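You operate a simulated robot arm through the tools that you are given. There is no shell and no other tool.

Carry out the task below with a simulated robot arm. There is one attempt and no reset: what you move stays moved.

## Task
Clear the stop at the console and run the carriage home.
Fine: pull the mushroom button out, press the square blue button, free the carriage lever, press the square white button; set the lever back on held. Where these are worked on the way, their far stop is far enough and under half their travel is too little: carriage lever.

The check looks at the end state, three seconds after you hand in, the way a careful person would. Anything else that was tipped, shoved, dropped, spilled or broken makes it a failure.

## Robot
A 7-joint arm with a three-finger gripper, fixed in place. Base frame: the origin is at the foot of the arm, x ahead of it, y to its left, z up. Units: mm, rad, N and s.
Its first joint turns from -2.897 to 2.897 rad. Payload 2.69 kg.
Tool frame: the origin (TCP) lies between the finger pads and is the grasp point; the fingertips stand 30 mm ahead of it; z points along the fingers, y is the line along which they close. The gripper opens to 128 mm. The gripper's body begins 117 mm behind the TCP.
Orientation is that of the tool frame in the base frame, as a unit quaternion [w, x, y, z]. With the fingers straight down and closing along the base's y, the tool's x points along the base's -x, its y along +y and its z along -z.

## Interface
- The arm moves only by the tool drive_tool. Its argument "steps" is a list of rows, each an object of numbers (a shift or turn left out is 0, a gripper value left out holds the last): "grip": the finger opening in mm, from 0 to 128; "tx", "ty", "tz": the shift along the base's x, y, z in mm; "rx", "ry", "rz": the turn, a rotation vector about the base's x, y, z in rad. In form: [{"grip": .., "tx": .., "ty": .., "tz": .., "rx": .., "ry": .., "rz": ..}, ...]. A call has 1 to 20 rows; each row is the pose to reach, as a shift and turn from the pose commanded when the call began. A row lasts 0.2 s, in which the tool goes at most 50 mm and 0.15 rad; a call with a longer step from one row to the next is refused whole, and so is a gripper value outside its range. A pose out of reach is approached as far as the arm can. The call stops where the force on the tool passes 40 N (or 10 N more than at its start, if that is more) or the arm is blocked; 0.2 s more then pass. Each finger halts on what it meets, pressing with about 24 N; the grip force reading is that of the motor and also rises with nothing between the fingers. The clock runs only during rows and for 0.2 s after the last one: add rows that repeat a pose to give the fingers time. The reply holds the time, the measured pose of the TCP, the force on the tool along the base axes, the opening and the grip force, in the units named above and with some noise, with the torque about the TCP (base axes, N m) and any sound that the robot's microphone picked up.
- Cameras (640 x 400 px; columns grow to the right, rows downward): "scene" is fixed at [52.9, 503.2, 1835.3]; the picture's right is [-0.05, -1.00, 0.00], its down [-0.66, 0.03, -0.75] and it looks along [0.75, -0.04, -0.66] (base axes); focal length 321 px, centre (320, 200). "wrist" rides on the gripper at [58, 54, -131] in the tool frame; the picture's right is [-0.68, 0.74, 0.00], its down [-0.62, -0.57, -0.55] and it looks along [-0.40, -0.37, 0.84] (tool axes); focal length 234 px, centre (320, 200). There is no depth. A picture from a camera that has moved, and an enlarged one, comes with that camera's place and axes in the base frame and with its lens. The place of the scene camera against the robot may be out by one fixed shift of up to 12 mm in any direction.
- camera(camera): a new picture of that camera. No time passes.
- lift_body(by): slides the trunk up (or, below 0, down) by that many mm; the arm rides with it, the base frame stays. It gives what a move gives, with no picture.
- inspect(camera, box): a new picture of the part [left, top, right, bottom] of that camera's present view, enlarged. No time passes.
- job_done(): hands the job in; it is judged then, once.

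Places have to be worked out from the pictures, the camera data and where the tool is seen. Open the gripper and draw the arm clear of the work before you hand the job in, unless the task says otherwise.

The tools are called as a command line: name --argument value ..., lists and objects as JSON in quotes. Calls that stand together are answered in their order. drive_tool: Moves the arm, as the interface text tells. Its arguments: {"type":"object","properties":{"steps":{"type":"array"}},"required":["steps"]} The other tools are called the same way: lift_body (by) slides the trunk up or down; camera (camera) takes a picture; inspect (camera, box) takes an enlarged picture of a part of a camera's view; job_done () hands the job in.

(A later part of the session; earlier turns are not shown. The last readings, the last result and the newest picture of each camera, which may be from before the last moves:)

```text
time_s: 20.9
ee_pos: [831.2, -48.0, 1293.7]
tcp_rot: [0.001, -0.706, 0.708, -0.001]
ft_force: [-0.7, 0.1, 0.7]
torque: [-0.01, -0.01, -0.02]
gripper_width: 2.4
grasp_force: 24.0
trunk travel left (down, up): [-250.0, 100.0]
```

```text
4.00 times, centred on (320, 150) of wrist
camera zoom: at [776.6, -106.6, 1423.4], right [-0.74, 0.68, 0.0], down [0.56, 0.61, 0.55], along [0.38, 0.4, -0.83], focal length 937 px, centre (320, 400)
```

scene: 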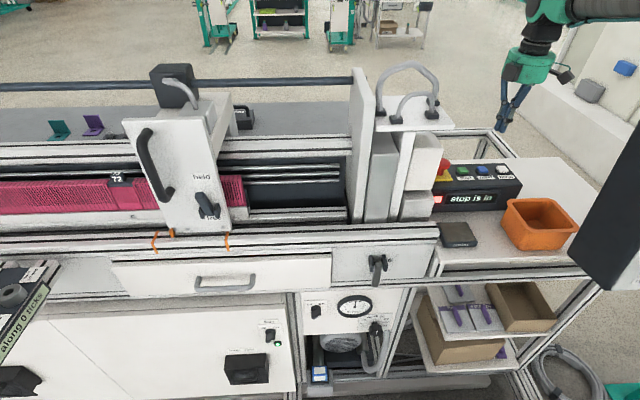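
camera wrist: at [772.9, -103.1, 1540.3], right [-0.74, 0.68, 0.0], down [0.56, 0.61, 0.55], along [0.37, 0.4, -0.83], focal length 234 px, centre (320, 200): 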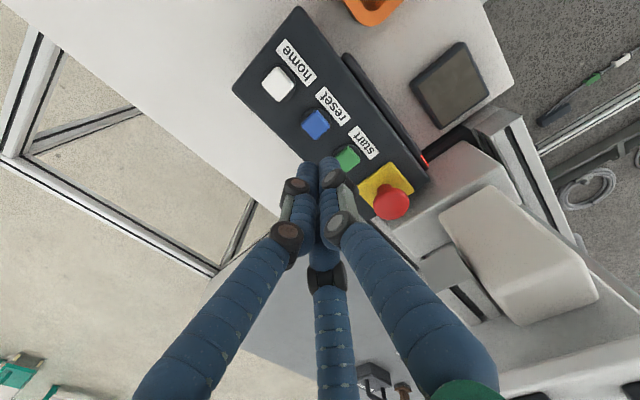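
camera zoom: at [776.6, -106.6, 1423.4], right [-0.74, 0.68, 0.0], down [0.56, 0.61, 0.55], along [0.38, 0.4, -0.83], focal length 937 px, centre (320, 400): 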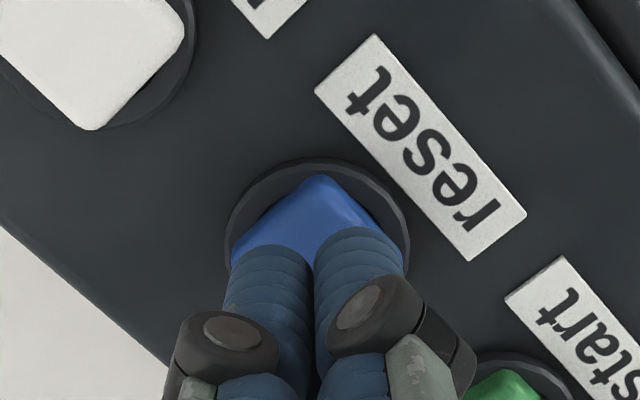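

The fingertips hang right over the blue cap. I press down in small steps.

drive_tool --steps '[{"tz": -4}, {"tz": -7}, {"tz": -9}, {"tz": -11}, {"tz": -13}, {"tz": -15}, {"tz": -15}]'

inspect --camera "scene" --box '[430, 140, 542, 210]'

```text
time_s: 22.5
ee_pos: [831.5, -47.3, 1277.7]
tcp_rot: [0.002, -0.706, 0.708, -0.001]
ft_force: [0.1, -0.4, 0.6]
torque: [0.01, 0.0, 0.03]
gripper_width: 2.2
grasp_force: 24.2
trunk travel left (down, up): [-250.0, 100.0]
```

```text
5.71 times, centred on (486, 175) of scene
camera zoom: at [52.9, 503.2, 1835.3], right [-0.05, -1.0, 0.0], down [-0.66, 0.03, -0.75], along [0.75, -0.04, -0.66], focal length 1832 px, centre (-629, 343)
```

zoom: 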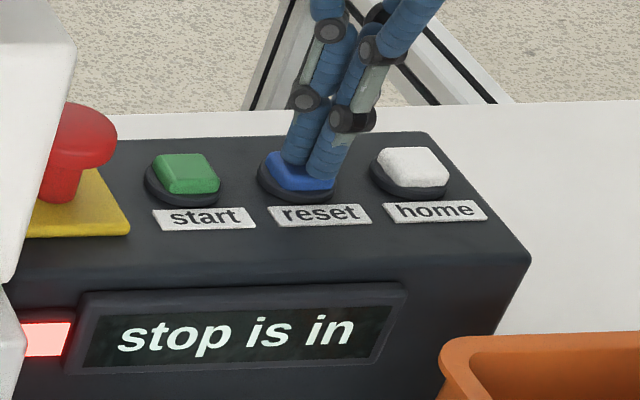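

No contact yet at tip z≈1248; I continue down in small steps.

drive_tool --steps '[{"tz": -2}, {"tz": -4}, {"tz": -6}, {"tz": -8}]'

inspect --camera "scene" --box '[430, 140, 542, 210]'

```text
time_s: 23.5
ee_pos: [831.4, -48.4, 1271.1]
tcp_rot: [0.003, -0.706, 0.708, -0.001]
ft_force: [1.2, -1.3, 4.7]
torque: [-0.03, -0.07, -0.05]
gripper_width: 5.8
grasp_force: 31.4
trunk travel left (down, up): [-250.0, 100.0]
heard: click
```

```text
5.71 times, centred on (486, 175) of scene
camera zoom: at [52.9, 503.2, 1835.3], right [-0.05, -1.0, 0.0], down [-0.66, 0.03, -0.75], along [0.75, -0.04, -0.66], focal length 1832 px, centre (-629, 343)
```

zoom: 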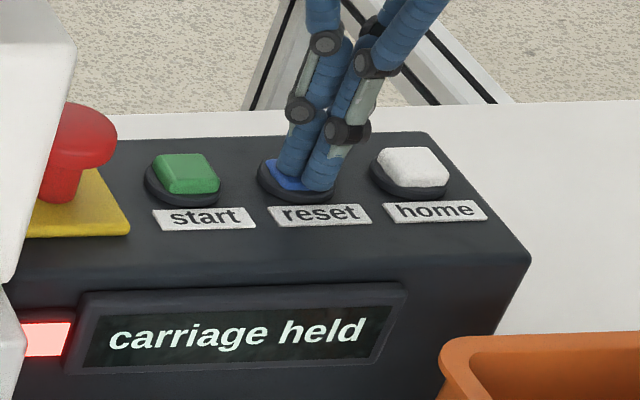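

The display now reads "carriage held", so reset worked. I retreat upward, then go round the front of the tower to view the carriage lever.

drive_tool --steps '[{"tz": 20}, {"tz": 65}, {"tz": 110}, {"tz": 155}, {"tz": 200}, {"tz": 245}, {"tz": 290}, {"tx": -30, "ty": 25, "tz": 315}, {"tx": -65, "ty": 50, "tz": 330}, {"tx": -100, "ty": 75, "tz": 335}, {"tx": -140, "ty": 100, "tz": 335}, {"tx": -180, "ty": 125, "tz": 335}, {"tx": -220, "ty": 145, "tz": 335}, {"tx": -260, "ty": 165, "tz": 335}, {"tx": -300, "ty": 180, "tz": 335}, {"tx": -310, "ty": 220, "tz": 335}, {"tx": -310, "ty": 265, "tz": 335}, {"tx": -310, "ty": 310, "tz": 335}, {"tx": -310, "ty": 355, "tz": 330}, {"tx": -310, "ty": 400, "tz": 330}]'

drive_tool --steps '[{"ty": 45}, {"ty": 90}, {"ty": 135, "tz": -15}, {"ty": 180, "tz": -35}, {"ty": 225, "tz": -50}, {"ty": 225, "tz": -50}]'

camera --camera "wrist"

camera --camera "scene"

```text
time_s: 27.7
ee_pos: [521.0, 352.7, 1599.6]
tcp_rot: [0.002, -0.706, 0.708, -0.001]
ft_force: [0.3, 0.6, 0.0]
torque: [-0.02, 0.01, 0.0]
gripper_width: 2.1
grasp_force: 31.7
trunk travel left (down, up): [-250.0, 100.0]
```

```text
time_s: 29.1
ee_pos: [521.1, 578.8, 1549.6]
tcp_rot: [0.002, -0.706, 0.708, -0.001]
ft_force: [-0.6, 0.1, -1.2]
torque: [-0.01, 0.03, 0.0]
gripper_width: 2.1
grasp_force: 31.2
trunk travel left (down, up): [-250.0, 100.0]
```

```text
taken
camera wrist: at [467.6, 520.8, 1679.1], right [-0.74, 0.68, 0.0], down [0.56, 0.61, 0.55], along [0.38, 0.4, -0.83], focal length 234 px, centre (320, 200)
```

wrist: 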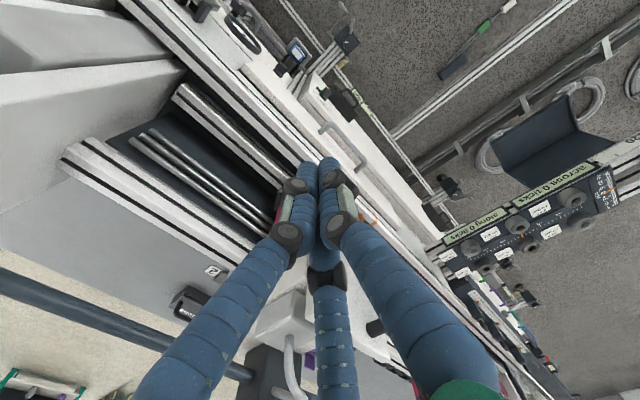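

```text
taken
```

scene: 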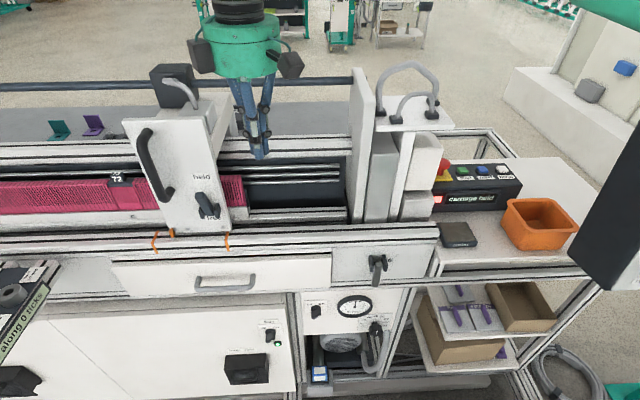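

The fingers block the lever from above. I tilt the tool forward (ry -1.0) and lower it in front of the carriage to view the lever from the front.

drive_tool --steps '[{"tx": -15, "ty": 5, "ry": -0.14}, {"tx": -30, "ty": 10, "tz": -10, "ry": -0.28}, {"tx": -40, "ty": 20, "tz": -30, "ry": -0.42}, {"tx": -50, "ty": 30, "tz": -60, "ry": -0.56}, {"tx": -55, "ty": 40, "tz": -90, "ry": -0.7}, {"tx": -55, "ty": 50, "tz": -120, "ry": -0.84}, {"tx": -55, "ty": 60, "tz": -150, "ry": -0.98}, {"tx": -55, "ty": 60, "tz": -150, "ry": -1.05}, {"tx": -55, "ty": 60, "tz": -150, "ry": -1.05}]'

camera --camera "wrist"

camera --camera "scene"

```text
time_s: 31.1
ee_pos: [467.0, 636.8, 1399.3]
tcp_rot: [0.357, -0.61, 0.611, -0.357]
ft_force: [-0.5, -0.3, 1.2]
torque: [0.0, 0.02, 0.01]
gripper_width: 2.3
grasp_force: 31.6
trunk travel left (down, up): [-250.0, 100.0]
```

```text
taken
camera wrist: at [325.3, 578.5, 1417.3], right [-0.36, 0.68, -0.64], down [-0.2, 0.61, 0.76], along [0.91, 0.41, -0.09], focal length 234 px, centre (320, 200)
```

wrist: 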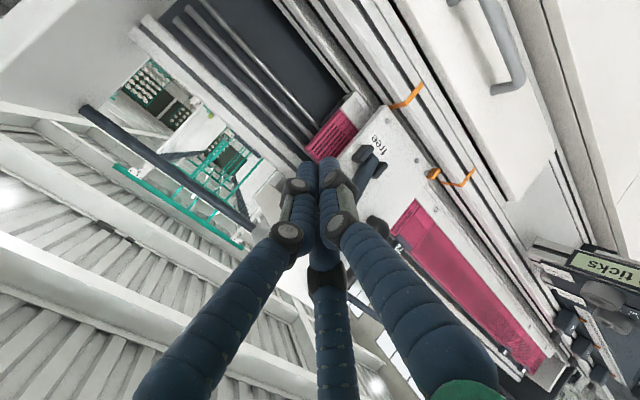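

```text
taken
```

scene: 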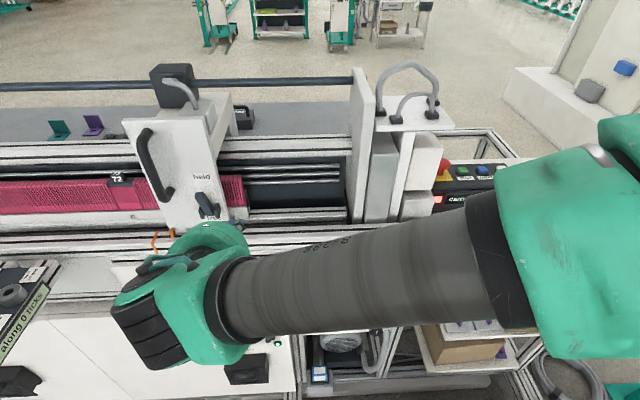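

The lever is visible at the right of the fingers. I enlarge it.

inspect --camera "wrist" --box '[300, 80, 460, 200]'

inspect --camera "scene" --box '[170, 160, 250, 220]'

```text
3.33 times, centred on (380, 140) of wrist
camera zoom: at [325.3, 578.5, 1417.3], right [-0.36, 0.68, -0.64], down [-0.2, 0.61, 0.76], along [0.91, 0.41, -0.09], focal length 781 px, centre (120, 400)
```

zoom: 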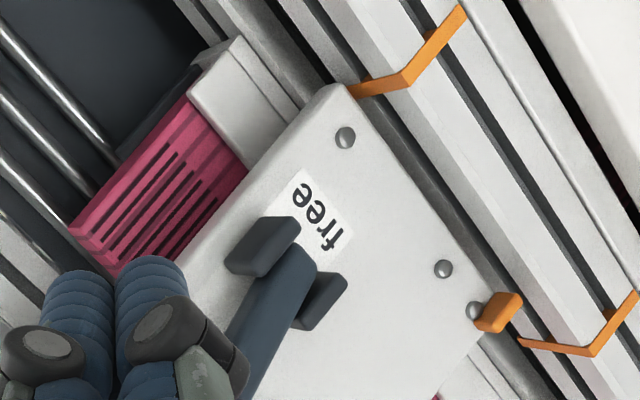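

```text
6.67 times, centred on (210, 190) of scene
camera zoom: at [52.9, 503.2, 1835.3], right [-0.05, -1.0, 0.0], down [-0.66, 0.03, -0.75], along [0.75, -0.04, -0.66], focal length 2138 px, centre (1053, 267)
```

zoom: 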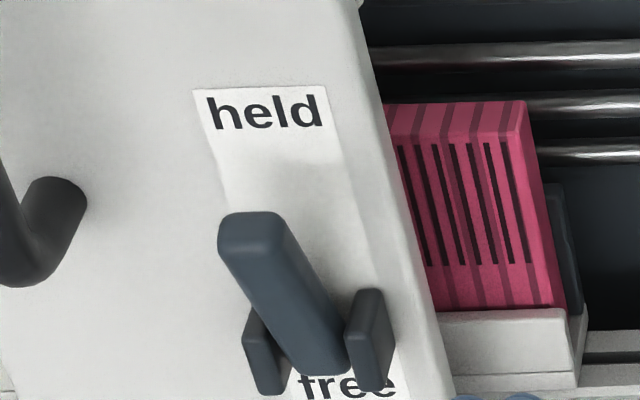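

The lever stands up toward "held", its pivot near (625, 738, 1300). I level the tool to point along +x and hover above and in front of the lever for a clearer look.

drive_tool --steps '[{"tx": 5, "ty": 20, "tz": 5, "ry": -0.13}, {"tx": 10, "ty": 45, "tz": 10, "ry": -0.26}, {"tx": 20, "ty": 70, "tz": 10, "ry": -0.39}, {"tx": 30, "ty": 98, "tz": 10, "ry": -0.5}, {"tx": 45, "ty": 98, "tz": 10, "ry": -0.5}, {"tx": 45, "ty": 98, "tz": 10, "ry": -0.5}]'

camera --camera "wrist"

camera --camera "scene"

```text
time_s: 32.5
ee_pos: [511.6, 734.9, 1410.8]
tcp_rot: [0.497, -0.504, 0.504, -0.496]
ft_force: [-0.4, 0.0, 1.1]
torque: [-0.01, 0.05, 0.03]
gripper_width: 2.0
grasp_force: 31.0
trunk travel left (down, up): [-250.0, 100.0]
```

```text
taken
camera wrist: at [379.0, 676.0, 1358.4], right [-0.01, 0.68, -0.73], down [-0.54, 0.61, 0.58], along [0.84, 0.4, 0.36], focal length 234 px, centre (320, 200)
```

wrist: 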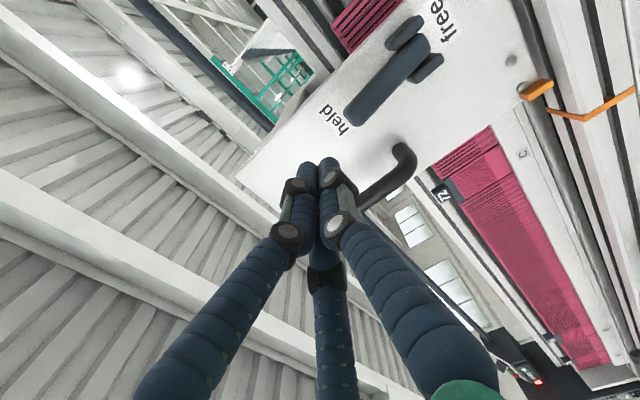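

```text
taken
```

scene: 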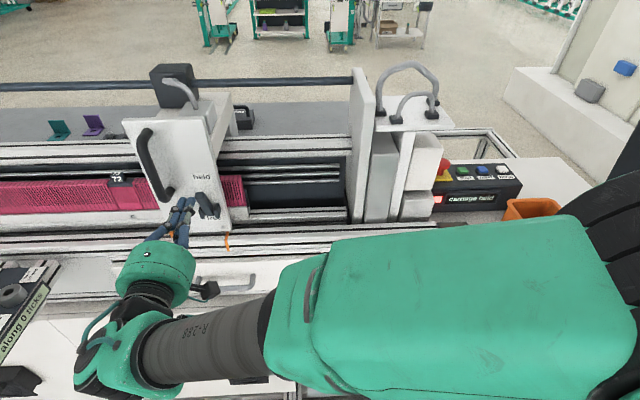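

Now the lever, both labels and the handle are visible. I enlarge the lever area in both cameras.

inspect --camera "wrist" --box '[290, 0, 480, 140]'

inspect --camera "scene" --box '[130, 110, 258, 250]'

```text
2.86 times, centred on (385, 70) of wrist
camera zoom: at [379.0, 676.0, 1358.4], right [-0.01, 0.68, -0.73], down [-0.54, 0.61, 0.58], along [0.84, 0.4, 0.36], focal length 669 px, centre (134, 571)
```

zoom: 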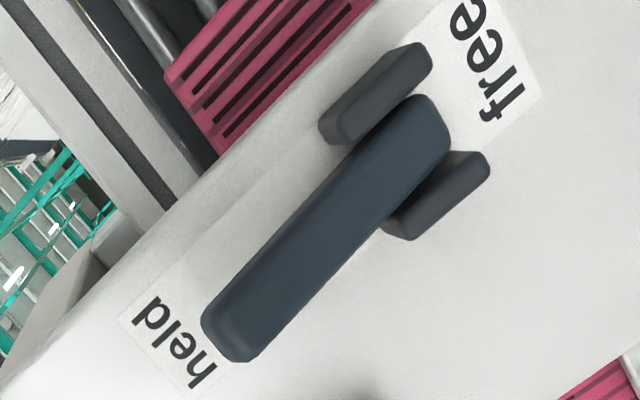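

```text
2.86 times, centred on (194, 180) of scene
camera zoom: at [52.9, 503.2, 1835.3], right [-0.05, -1.0, 0.0], down [-0.66, 0.03, -0.75], along [0.75, -0.04, -0.66], focal length 916 px, centre (680, 257)
```

zoom: 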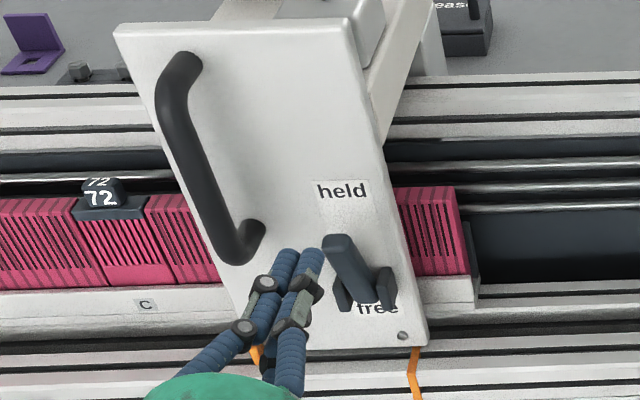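

Triangulating gives the lever tip at about (611, 741, 1369), the pivot near (638, 737, 1295) and the plate near x≈653. I roll the tool to close along y, open to 55 mm, and look again before gripping the lever.

drive_tool --steps '[{"grip": 55, "rx": 0.143}, {"grip": 55, "rx": 0.286}, {"rx": 0.428}, {"rx": 0.571}, {"rx": 0.714}, {"rx": 0.857}, {"rx": 1.0}, {"rx": 1.142}, {"rx": 1.285}, {"rx": 1.428}, {"rx": 1.5708}, {"rx": 1.5708}]'

camera --camera "wrist"

inspect --camera "scene" --box '[130, 130, 258, 250]'

```text
time_s: 35.1
ee_pos: [511.7, 736.2, 1410.5]
tcp_rot: [0.708, -0.005, 0.706, 0.007]
ft_force: [-0.3, 0.1, -0.7]
torque: [0.0, -0.01, 0.0]
gripper_width: 54.8
grasp_force: 0.1
trunk travel left (down, up): [-250.0, 100.0]
```

```text
taken
camera wrist: at [378.9, 786.8, 1350.9], right [-0.01, 0.73, 0.68], down [-0.54, -0.58, 0.61], along [0.84, -0.36, 0.4], focal length 234 px, centre (320, 200)
```

wrist: 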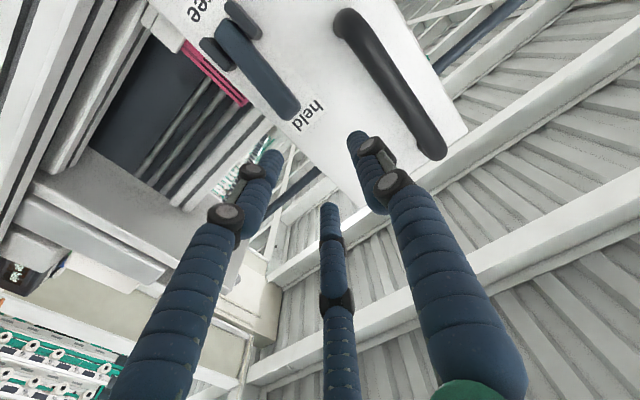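

```text
3.33 times, centred on (194, 190) of scene
camera zoom: at [52.9, 503.2, 1835.3], right [-0.05, -1.0, 0.0], down [-0.66, 0.03, -0.75], along [0.75, -0.04, -0.66], focal length 1069 px, centre (740, 233)
```

zoom: 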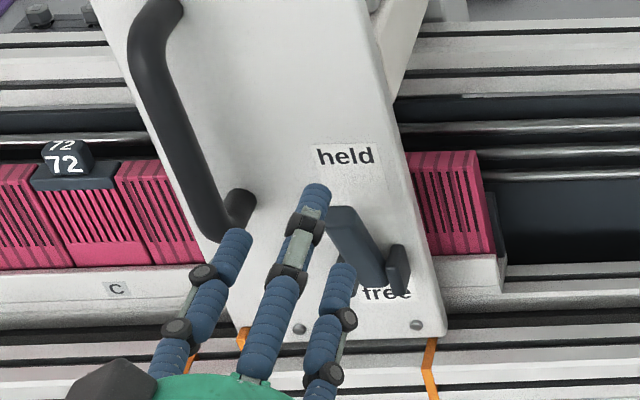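

I enlarge the lever in this second wrist view for stereo triangulation.

inspect --camera "wrist" --box '[190, 0, 350, 140]'

```text
2.86 times, centred on (270, 70) of wrist
camera zoom: at [378.9, 786.8, 1350.9], right [-0.01, 0.73, 0.68], down [-0.54, -0.58, 0.61], along [0.84, -0.36, 0.4], focal length 669 px, centre (463, 571)
```

zoom: 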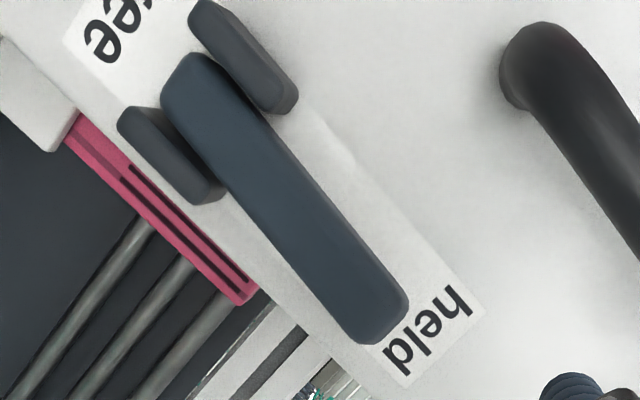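

Stereo gives the lever tip at (605, 739, 1369) and the plate at x≈654. I move in with the fingers straddling the bar near its tip.

drive_tool --steps '[{"tx": 10, "ty": 2.5, "tz": -30}, {"tx": 25, "ty": 2.5, "tz": -58}, {"tx": 45, "ty": 2.5, "tz": -58}, {"tx": 65, "ty": 2.5, "tz": -58}, {"tx": 82, "ty": 2.5, "tz": -58}, {"tx": 97, "ty": 2.5, "tz": -58}, {"tx": 97, "ty": 2.5, "tz": -58}]'

camera --camera "wrist"

inspect --camera "scene" --box '[130, 130, 258, 250]'

```text
time_s: 36.7
ee_pos: [609.3, 738.3, 1351.9]
tcp_rot: [0.707, -0.005, 0.707, 0.005]
ft_force: [2.3, -7.8, 1.6]
torque: [-0.34, -0.19, -0.19]
gripper_width: 57.7
grasp_force: 1.5
trunk travel left (down, up): [-250.0, 100.0]
```

```text
taken
camera wrist: at [476.7, 788.7, 1293.6], right [-0.01, 0.74, 0.68], down [-0.54, -0.58, 0.61], along [0.84, -0.36, 0.4], focal length 234 px, centre (320, 200)
```

wrist: 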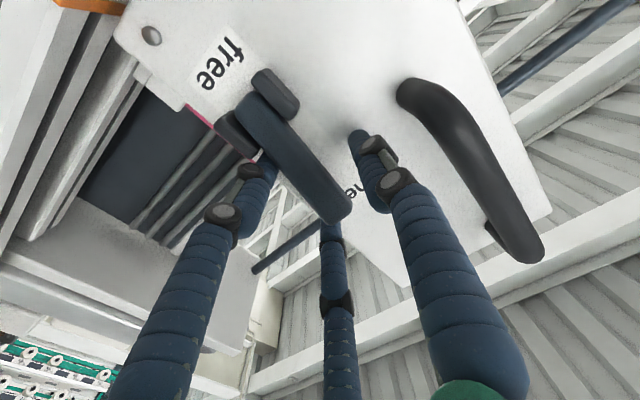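

```text
3.33 times, centred on (194, 190) of scene
camera zoom: at [52.9, 503.2, 1835.3], right [-0.05, -1.0, 0.0], down [-0.66, 0.03, -0.75], along [0.75, -0.04, -0.66], focal length 1069 px, centre (740, 233)
```

zoom: 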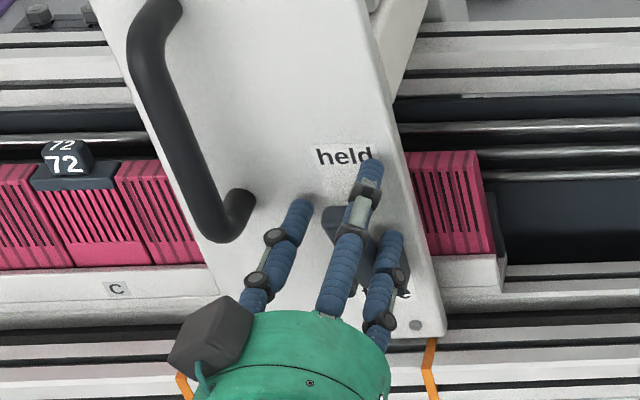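

A light side load shows that one of the paired fingers touches a lever cheek; gripping from the front won't work cleanly. I back out, pitch the tool down about 57°, and will hook the bar from behind its tip with the thumb only.

drive_tool --steps '[{"tx": -25}, {"tx": -60}, {"tx": -95}, {"tx": -100, "tz": 20, "ry": 0.13}, {"tx": -100, "tz": 40, "ry": 0.27}, {"tx": -100, "tz": 60, "ry": 0.41}, {"grip": 60, "tx": -95, "ty": -10, "tz": 75, "ry": 0.55}, {"grip": 60, "tx": -80, "ty": -20, "tz": 85, "ry": 0.69}, {"grip": 60, "tx": -60, "ty": -28, "tz": 95, "ry": 0.83}, {"grip": 60, "tx": -40, "ty": -34, "tz": 103, "ry": 0.97}, {"grip": 60, "tx": -30, "ty": -34, "tz": 105, "ry": 1.0}, {"tx": -30, "ty": -34, "tz": 105, "ry": 1.0}]'

camera --camera "wrist"

inspect --camera "scene" --box '[110, 90, 270, 250]'

```text
time_s: 39.3
ee_pos: [578.4, 704.1, 1456.9]
tcp_rot: [0.282, -0.002, 0.959, 0.009]
ft_force: [0.1, 0.1, 0.0]
torque: [0.0, -0.05, 0.01]
gripper_width: 60.0
grasp_force: 0.0
trunk travel left (down, up): [-250.0, 100.0]
```

```text
taken
camera wrist: at [456.7, 755.3, 1535.6], right [0.56, 0.74, 0.38], down [0.23, -0.58, 0.79], along [0.8, -0.36, -0.49], focal length 234 px, centre (320, 200)
```

wrist: 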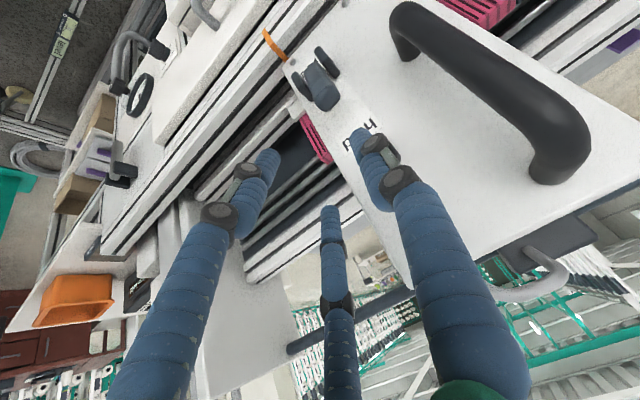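

```text
2.50 times, centred on (190, 170) of scene
camera zoom: at [52.9, 503.2, 1835.3], right [-0.05, -1.0, 0.0], down [-0.66, 0.03, -0.75], along [0.75, -0.04, -0.66], focal length 802 px, centre (645, 275)
```

zoom: 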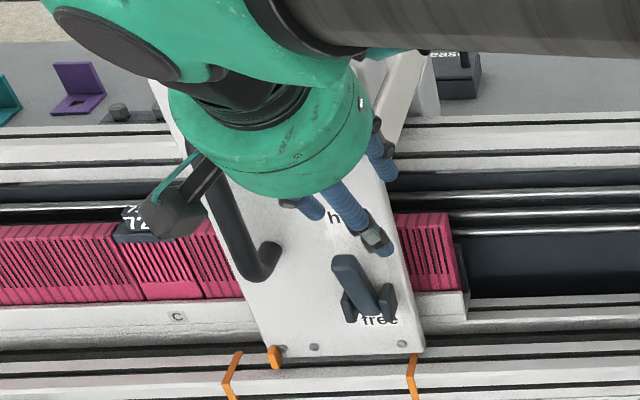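

I enlarge the lever and thumb region to check the entry path behind the bar tip.

inspect --camera "wrist" --box '[260, 30, 420, 190]'

inspect --camera "scene" --box '[170, 150, 234, 220]'

```text
2.50 times, centred on (340, 110) of wrist
camera zoom: at [456.7, 755.3, 1535.6], right [0.56, 0.74, 0.38], down [0.23, -0.58, 0.79], along [0.8, -0.36, -0.49], focal length 585 px, centre (270, 425)
```

zoom: 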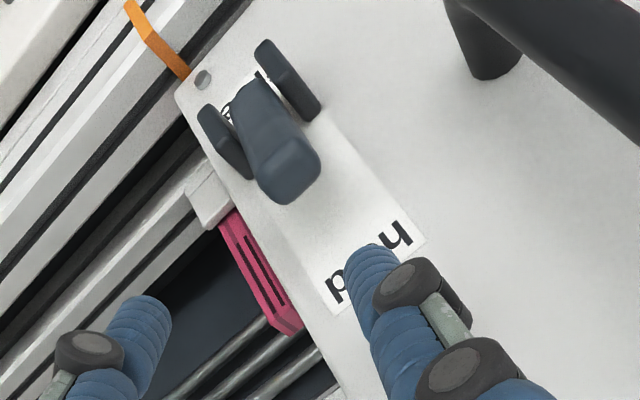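

```text
5.71 times, centred on (202, 185) of scene
camera zoom: at [52.9, 503.2, 1835.3], right [-0.05, -1.0, 0.0], down [-0.66, 0.03, -0.75], along [0.75, -0.04, -0.66], focal length 1832 px, centre (994, 286)
```

zoom: 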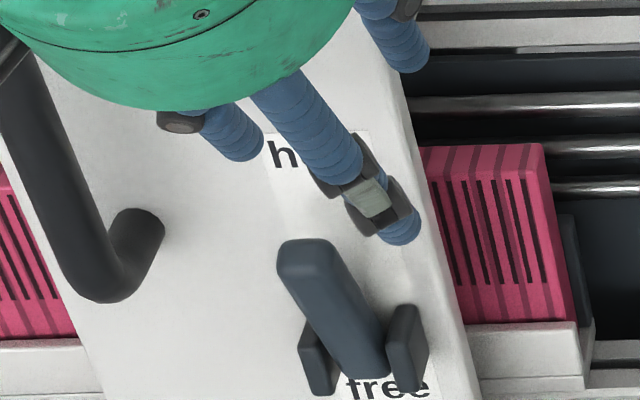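

The bar's end centre is at about (604, 739, 1370), leaving a gap of about 40 mm to the plate. I slide the thumb down along the tool axis into that gap.

drive_tool --steps '[{"tx": 10, "tz": -8}, {"tx": 20, "tz": -24}, {"tx": 30, "tz": -42}, {"tx": 39, "tz": -58}, {"tx": 47, "tz": -72}, {"tx": 47, "tz": -72}]'

camera --camera "wrist"

inspect --camera "scene" --box '[130, 130, 258, 250]'

```text
time_s: 40.7
ee_pos: [623.0, 704.0, 1384.6]
tcp_rot: [0.282, -0.002, 0.959, 0.008]
ft_force: [-15.4, 0.6, 5.9]
torque: [0.27, 0.2, 0.6]
gripper_width: 61.8
grasp_force: 2.0
trunk travel left (down, up): [-250.0, 100.0]
```

```text
taken
camera wrist: at [502.1, 754.8, 1463.9], right [0.56, 0.74, 0.38], down [0.22, -0.58, 0.79], along [0.8, -0.36, -0.49], focal length 234 px, centre (320, 200)
```

wrist: 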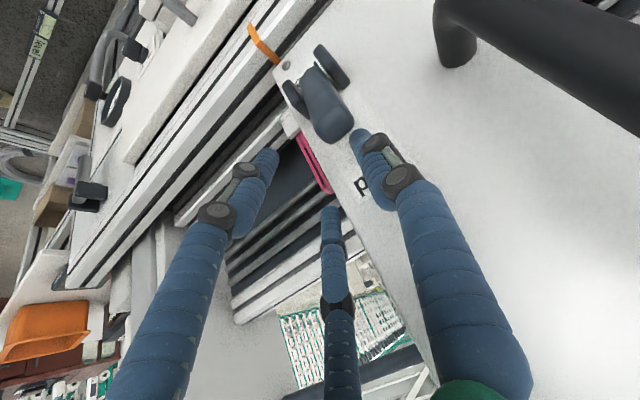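

```text
3.33 times, centred on (194, 190) of scene
camera zoom: at [52.9, 503.2, 1835.3], right [-0.05, -1.0, 0.0], down [-0.66, 0.03, -0.75], along [0.75, -0.04, -0.66], focal length 1069 px, centre (740, 233)
```

zoom: 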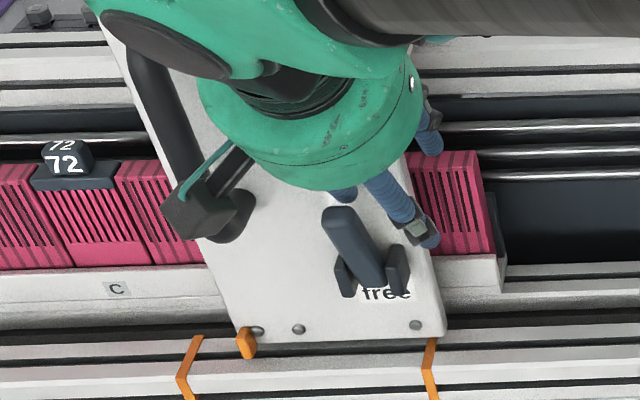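

The thumb tip lightly touches the plate behind the bar, which is where I want it. I pull it outward and down along the lever's arc, first half.

drive_tool --steps '[{"tx": -6, "ty": -2, "tz": -1}, {"tx": -12.8, "ty": -4, "tz": -4.8}, {"tx": -20, "ty": -4, "tz": -7.5}, {"tx": -26.3, "ty": -4, "tz": -10.3}, {"tx": -36.4, "ty": -4, "tz": -17}, {"tx": -45.2, "ty": -4, "tz": -25.3}, {"tx": -52.4, "ty": -4, "tz": -34.9}]'

camera --camera "wrist"

inspect --camera "scene" --box '[130, 130, 258, 250]'

```text
time_s: 42.3
ee_pos: [572.1, 699.2, 1349.9]
tcp_rot: [0.282, -0.001, 0.959, 0.007]
ft_force: [0.3, 1.0, 0.0]
torque: [0.0, 0.03, -0.02]
gripper_width: 59.9
grasp_force: 0.0
trunk travel left (down, up): [-250.0, 100.0]
```

```text
taken
camera wrist: at [451.9, 751.1, 1428.5], right [0.56, 0.74, 0.38], down [0.23, -0.57, 0.79], along [0.8, -0.36, -0.49], focal length 234 px, centre (320, 200)
```

wrist: 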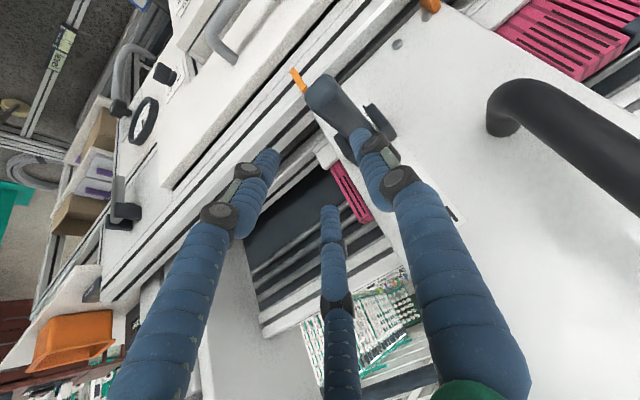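

```text
3.33 times, centred on (194, 190) of scene
camera zoom: at [52.9, 503.2, 1835.3], right [-0.05, -1.0, 0.0], down [-0.66, 0.03, -0.75], along [0.75, -0.04, -0.66], focal length 1069 px, centre (740, 233)
```

zoom: 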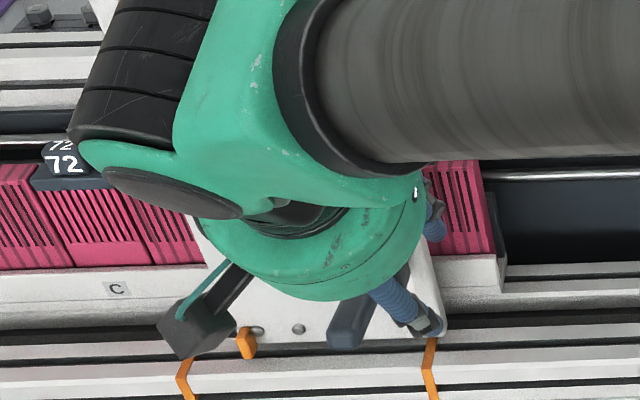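

The lever now points straight out, about halfway, with no load. I continue the arc downward and inward to push it to its far stop at "free".

drive_tool --steps '[{"tx": -5.5, "tz": -10.9}, {"tx": -8.9, "tz": -22.5}, {"tx": -10.3, "tz": -34.5}, {"tx": -9.6, "tz": -46.6}, {"tx": -6.8, "tz": -58.4}, {"tx": -2, "tz": -69.5}, {"tx": 4.7, "tz": -79.6}]'

camera --camera "wrist"

camera --camera "scene"

```text
time_s: 43.0
ee_pos: [568.4, 701.2, 1340.5]
tcp_rot: [0.288, 0.001, 0.958, 0.015]
ft_force: [1.4, 1.0, 10.5]
torque: [0.31, -0.13, -0.11]
gripper_width: 60.9
grasp_force: 0.6
trunk travel left (down, up): [-250.0, 100.0]
stopped in row 3: the force on the tool passed its limit at 47 N (the readings are from after the stop); the commanded pose is now the measured one
```

```text
taken
camera wrist: at [446.0, 752.4, 1418.3], right [0.56, 0.73, 0.39], down [0.22, -0.59, 0.78], along [0.8, -0.35, -0.49], focal length 234 px, centre (320, 200)
```

wrist: 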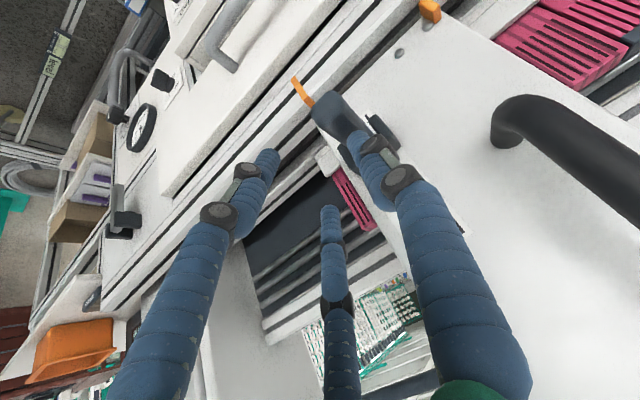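

```text
taken
```

scene: 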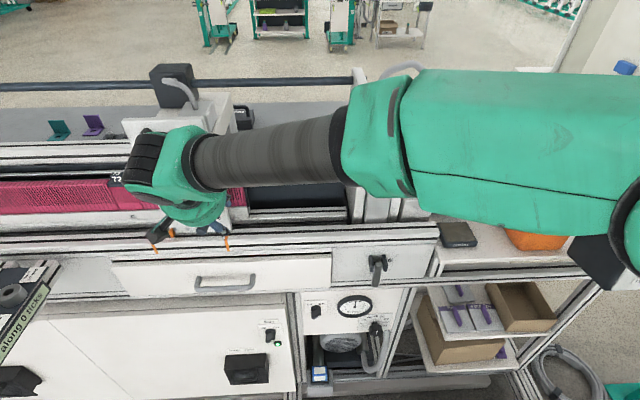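

The push met a firm resistance at the thumb. I inspect the lever to see whether this is its far stop.

inspect --camera "wrist" --box '[270, 50, 430, 190]'

inspect --camera "scene" --box '[140, 180, 260, 260]'

```text
2.86 times, centred on (350, 120) of wrist
camera zoom: at [446.0, 752.4, 1418.3], right [0.56, 0.73, 0.39], down [0.22, -0.59, 0.78], along [0.8, -0.35, -0.49], focal length 669 px, centre (234, 429)
```

zoom: 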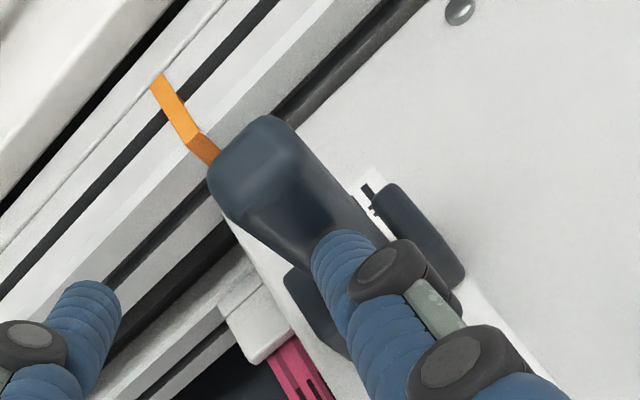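

```text
5.00 times, centred on (200, 220) of scene
camera zoom: at [52.9, 503.2, 1835.3], right [-0.05, -1.0, 0.0], down [-0.66, 0.03, -0.75], along [0.75, -0.04, -0.66], focal length 1603 px, centre (920, 100)
```

zoom: 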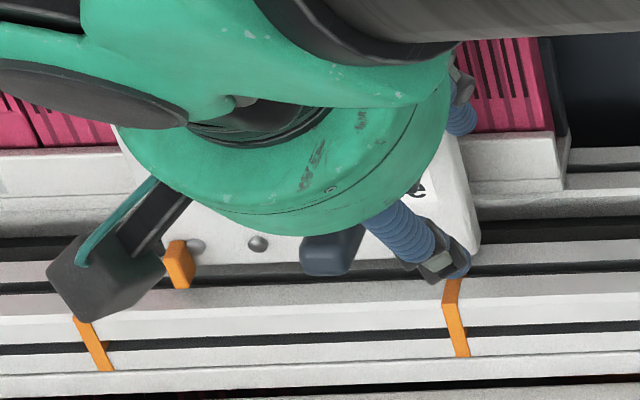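

The bar is horizontal and firmly stopped there. I back the thumb off along its axis and check whether the lever stays and what the display says.

drive_tool --steps '[{"tx": -10, "tz": 20}, {"tx": -30, "tz": 50}, {"tx": -50, "tz": 85}, {"tx": -75, "ty": -30, "tz": 115}, {"tx": -100, "ty": -70, "tz": 140}, {"tx": -120, "ty": -110, "tz": 160}, {"tx": -130, "ty": -150, "tz": 180}]'

camera --camera "wrist"

camera --camera "scene"

```text
refused: row 5 steps farther than a row can; nothing moved
```

```text
taken
camera wrist: at [446.0, 752.4, 1418.3], right [0.56, 0.73, 0.39], down [0.22, -0.59, 0.78], along [0.8, -0.35, -0.49], focal length 234 px, centre (320, 200)
```

wrist: 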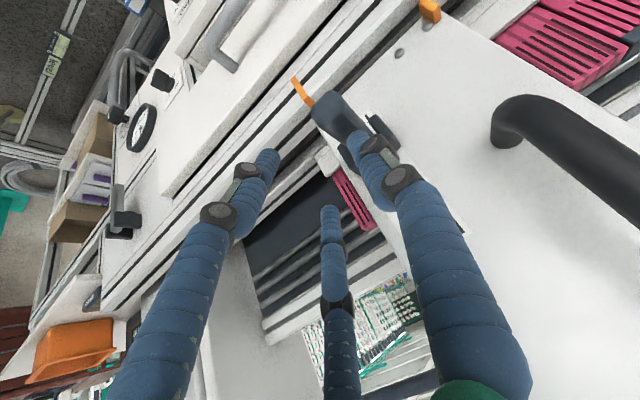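

```text
taken
```

scene: 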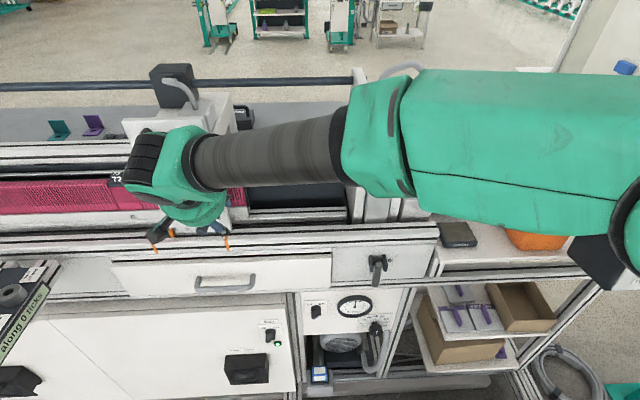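

One row was too long; I redo the retreat with shorter steps.

drive_tool --steps '[{"tx": -10, "tz": 20}, {"tx": -25, "tz": 50}, {"tx": -42, "tz": 82}, {"tx": -60, "ty": -20, "tz": 110}, {"tx": -75, "ty": -50, "tz": 135}, {"tx": -90, "ty": -85, "tz": 155}, {"tx": -100, "ty": -120, "tz": 180}, {"tx": -100, "ty": -160, "tz": 200}, {"tx": -100, "ty": -205, "tz": 210}]'

camera --camera "wrist"

camera --camera "scene"

```text
time_s: 45.0
ee_pos: [466.1, 493.6, 1549.0]
tcp_rot: [0.287, 0.0, 0.958, 0.013]
ft_force: [0.9, 0.1, -0.5]
torque: [0.05, 0.03, 0.02]
gripper_width: 60.2
grasp_force: 0.1
trunk travel left (down, up): [-250.0, 100.0]
```

```text
taken
camera wrist: at [345.2, 545.2, 1626.7], right [0.56, 0.73, 0.39], down [0.22, -0.58, 0.78], along [0.8, -0.35, -0.49], focal length 234 px, centre (320, 200)
```

wrist: 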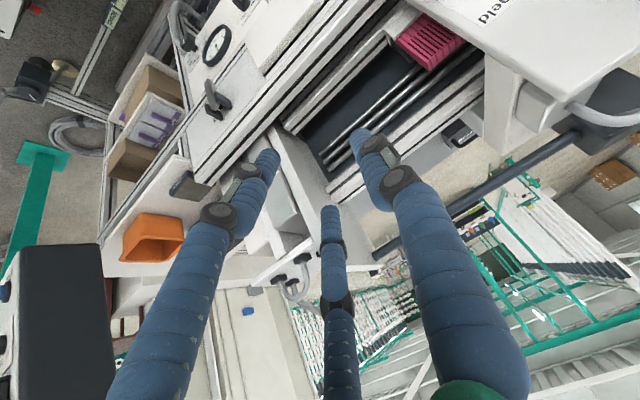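

```text
taken
```

scene: 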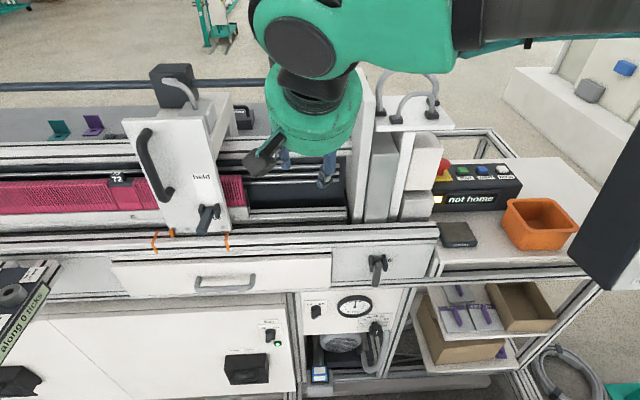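

The display now reads "not home" and the lever stays out. I enlarge both to confirm.

inspect --camera "scene" --box '[420, 150, 530, 220]'

inspect --camera "scene" --box '[110, 110, 270, 260]'

```text
5.71 times, centred on (475, 185) of scene
camera zoom: at [52.9, 503.2, 1835.3], right [-0.05, -1.0, 0.0], down [-0.66, 0.03, -0.75], along [0.75, -0.04, -0.66], focal length 1832 px, centre (-566, 286)
```

zoom: 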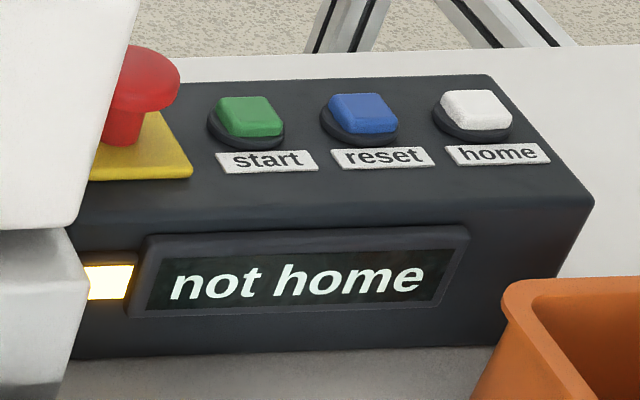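

```text
2.67 times, centred on (190, 185) of scene
camera zoom: at [52.9, 503.2, 1835.3], right [-0.05, -1.0, 0.0], down [-0.66, 0.03, -0.75], along [0.75, -0.04, -0.66], focal length 855 px, centre (667, 240)
```

zoom: 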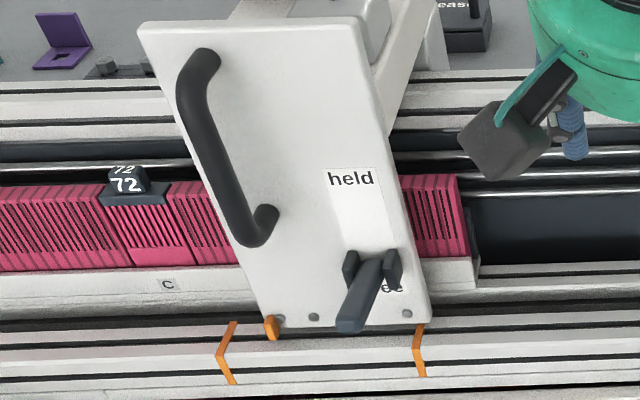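

Everything is consistent: lever freed, "not home". Now I travel round the front of the tower back to the console, straightening the tool and closing the fingers, to above the white button.

drive_tool --steps '[{"grip": 30, "ty": -45, "tz": 20, "ry": 0.1}, {"grip": 0, "tx": 5, "ty": -90, "tz": 35, "ry": 0.2}, {"grip": 0, "tx": 10, "ty": -135, "tz": 50, "ry": 0.3}, {"tx": 15, "ty": -180, "tz": 50, "ry": 0.4}, {"tx": 20, "ty": -225, "tz": 50, "ry": 0.5}, {"tx": 25, "ty": -270, "tz": 50, "ry": 0.583}, {"tx": 30, "ty": -315, "tz": 50, "ry": 0.583}, {"tx": 40, "ty": -360, "tz": 50, "ry": 0.583}, {"tx": 65, "ty": -400, "tz": 50, "ry": 0.583}, {"tx": 100, "ty": -430, "tz": 50, "ry": 0.583}, {"tx": 140, "ty": -455, "tz": 50, "ry": 0.583}, {"tx": 180, "ty": -480, "tz": 50, "ry": 0.583}, {"tx": 220, "ty": -505, "tz": 50, "ry": 0.583}, {"tx": 260, "ty": -530, "tz": 50, "ry": 0.583}, {"tx": 298, "ty": -558, "tz": 50, "ry": 0.583}, {"tx": 330, "ty": -585, "tz": 40, "ry": 0.583}, {"tx": 352, "ty": -603, "tz": 20, "ry": 0.583}, {"tx": 366, "ty": -603, "tz": -15, "ry": 0.583}, {"tx": 366, "ty": -603, "tz": -60, "ry": 0.583}, {"tx": 366, "ty": -603, "tz": -105, "ry": 0.583}]'

camera --camera "wrist"

camera --camera "scene"

```text
time_s: 49.2
ee_pos: [835.3, -107.1, 1441.4]
tcp_rot: [-0.001, 0.005, 1.0, 0.013]
ft_force: [0.0, -0.6, -0.4]
torque: [0.01, 0.0, 0.0]
gripper_width: 2.5
grasp_force: 23.7
trunk travel left (down, up): [-250.0, 100.0]
```

```text
taken
camera wrist: at [776.0, -56.9, 1574.4], right [0.68, 0.73, 0.02], down [0.61, -0.58, 0.53], along [0.4, -0.35, -0.85], focal length 234 px, centre (320, 200)
```

wrist: 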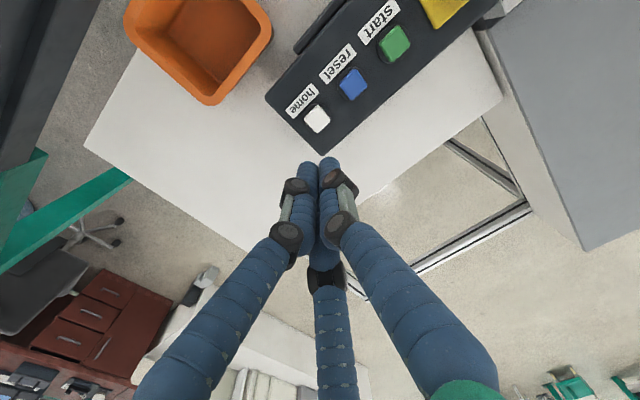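

```text
taken
```

scene: 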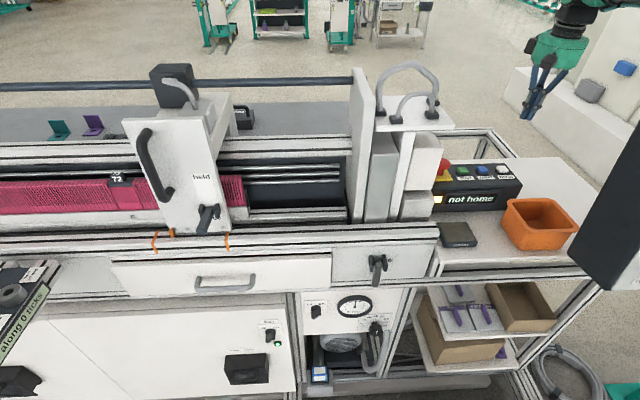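

White sits at about (831, -108) from this view. I align and descend to just above it.

drive_tool --steps '[{"tx": -4, "ty": -1, "tz": -40}, {"tx": -4, "ty": -1, "tz": -85}, {"tx": -4, "ty": -1, "tz": -125}, {"tx": -4, "ty": -1, "tz": -155}, {"tx": -4, "ty": -1, "tz": -155}]'

inspect --camera "scene" --box '[430, 130, 542, 210]'

inspect --camera "wrist" --box '[240, 100, 400, 200]'

```text
time_s: 50.4
ee_pos: [830.8, -107.6, 1287.0]
tcp_rot: [-0.001, 0.005, 1.0, 0.013]
ft_force: [0.7, 0.0, 0.0]
torque: [0.0, 0.01, 0.03]
gripper_width: 2.3
grasp_force: 24.0
trunk travel left (down, up): [-250.0, 100.0]
```

```text
5.00 times, centred on (486, 170) of scene
camera zoom: at [52.9, 503.2, 1835.3], right [-0.05, -1.0, 0.0], down [-0.66, 0.03, -0.75], along [0.75, -0.04, -0.66], focal length 1603 px, centre (-510, 350)
```

zoom: 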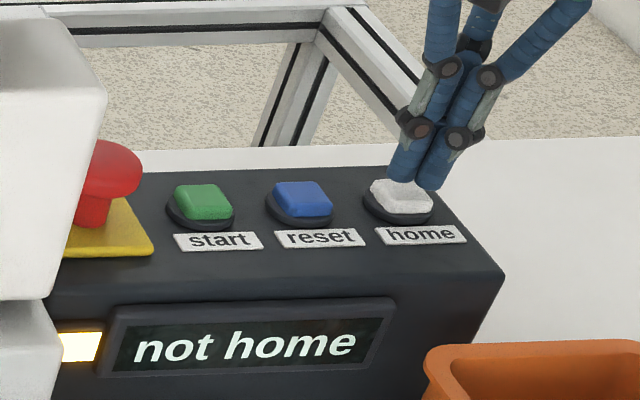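

```text
4.00 times, centred on (320, 150) of wrist
camera zoom: at [772.1, -56.7, 1419.4], right [0.68, 0.73, 0.02], down [0.61, -0.58, 0.53], along [0.4, -0.35, -0.85], focal length 937 px, centre (320, 400)
```

zoom: 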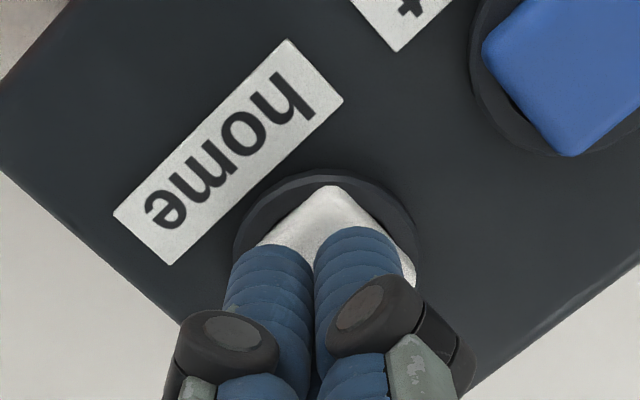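

The tips are over the white cap. I press down in small steps until the click.

drive_tool --steps '[{"tz": -5}, {"tz": -8}, {"tz": -10}, {"tz": -12}, {"tz": -14}, {"tz": -16}, {"tz": -17.5}]'

camera --camera "scene"

```text
time_s: 52.0
ee_pos: [829.2, -108.6, 1270.7]
tcp_rot: [0.0, 0.004, 1.0, 0.013]
ft_force: [-0.1, -1.2, 3.7]
torque: [-0.11, -0.01, -0.02]
gripper_width: 2.2
grasp_force: 24.0
trunk travel left (down, up): [-250.0, 100.0]
heard: click
```

```text
taken
```

scene: 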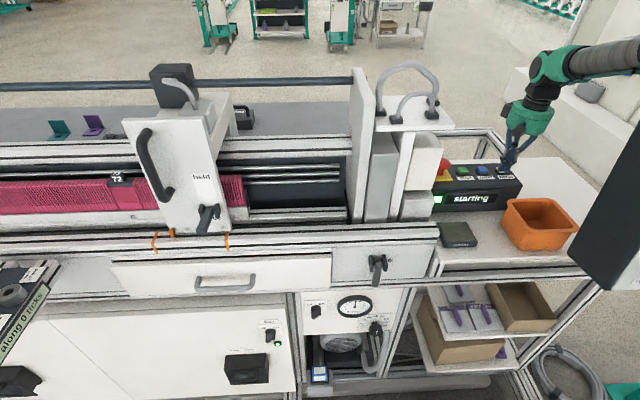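

The click was heard and the display says "starting". I lift off the button and wait clear while the carriage runs.

drive_tool --steps '[{"tz": 20}, {"tz": 60}, {"tz": 105}, {"tz": 150}, {"tz": 195}, {"tz": 240}, {"tz": 285}, {"tz": 310}, {"tz": 310}, {"tz": 310}, {"tz": 310}, {"tz": 310}]'

camera --camera "scene"

```text
time_s: 54.6
ee_pos: [828.8, -109.5, 1579.6]
tcp_rot: [-0.001, 0.005, 1.0, 0.013]
ft_force: [0.1, 0.4, -0.6]
torque: [0.0, 0.01, -0.01]
gripper_width: 2.4
grasp_force: 24.2
trunk travel left (down, up): [-250.0, 100.0]
```

```text
taken
```

scene: 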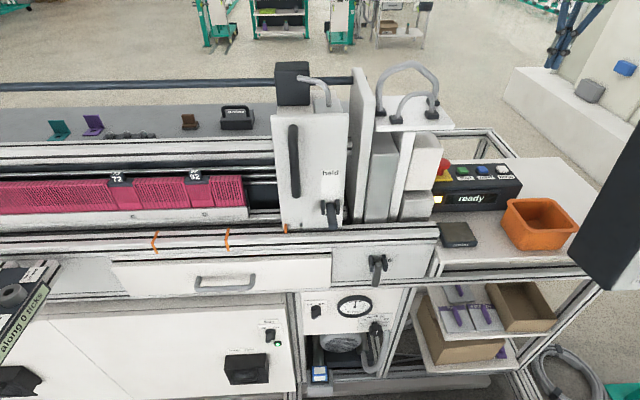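

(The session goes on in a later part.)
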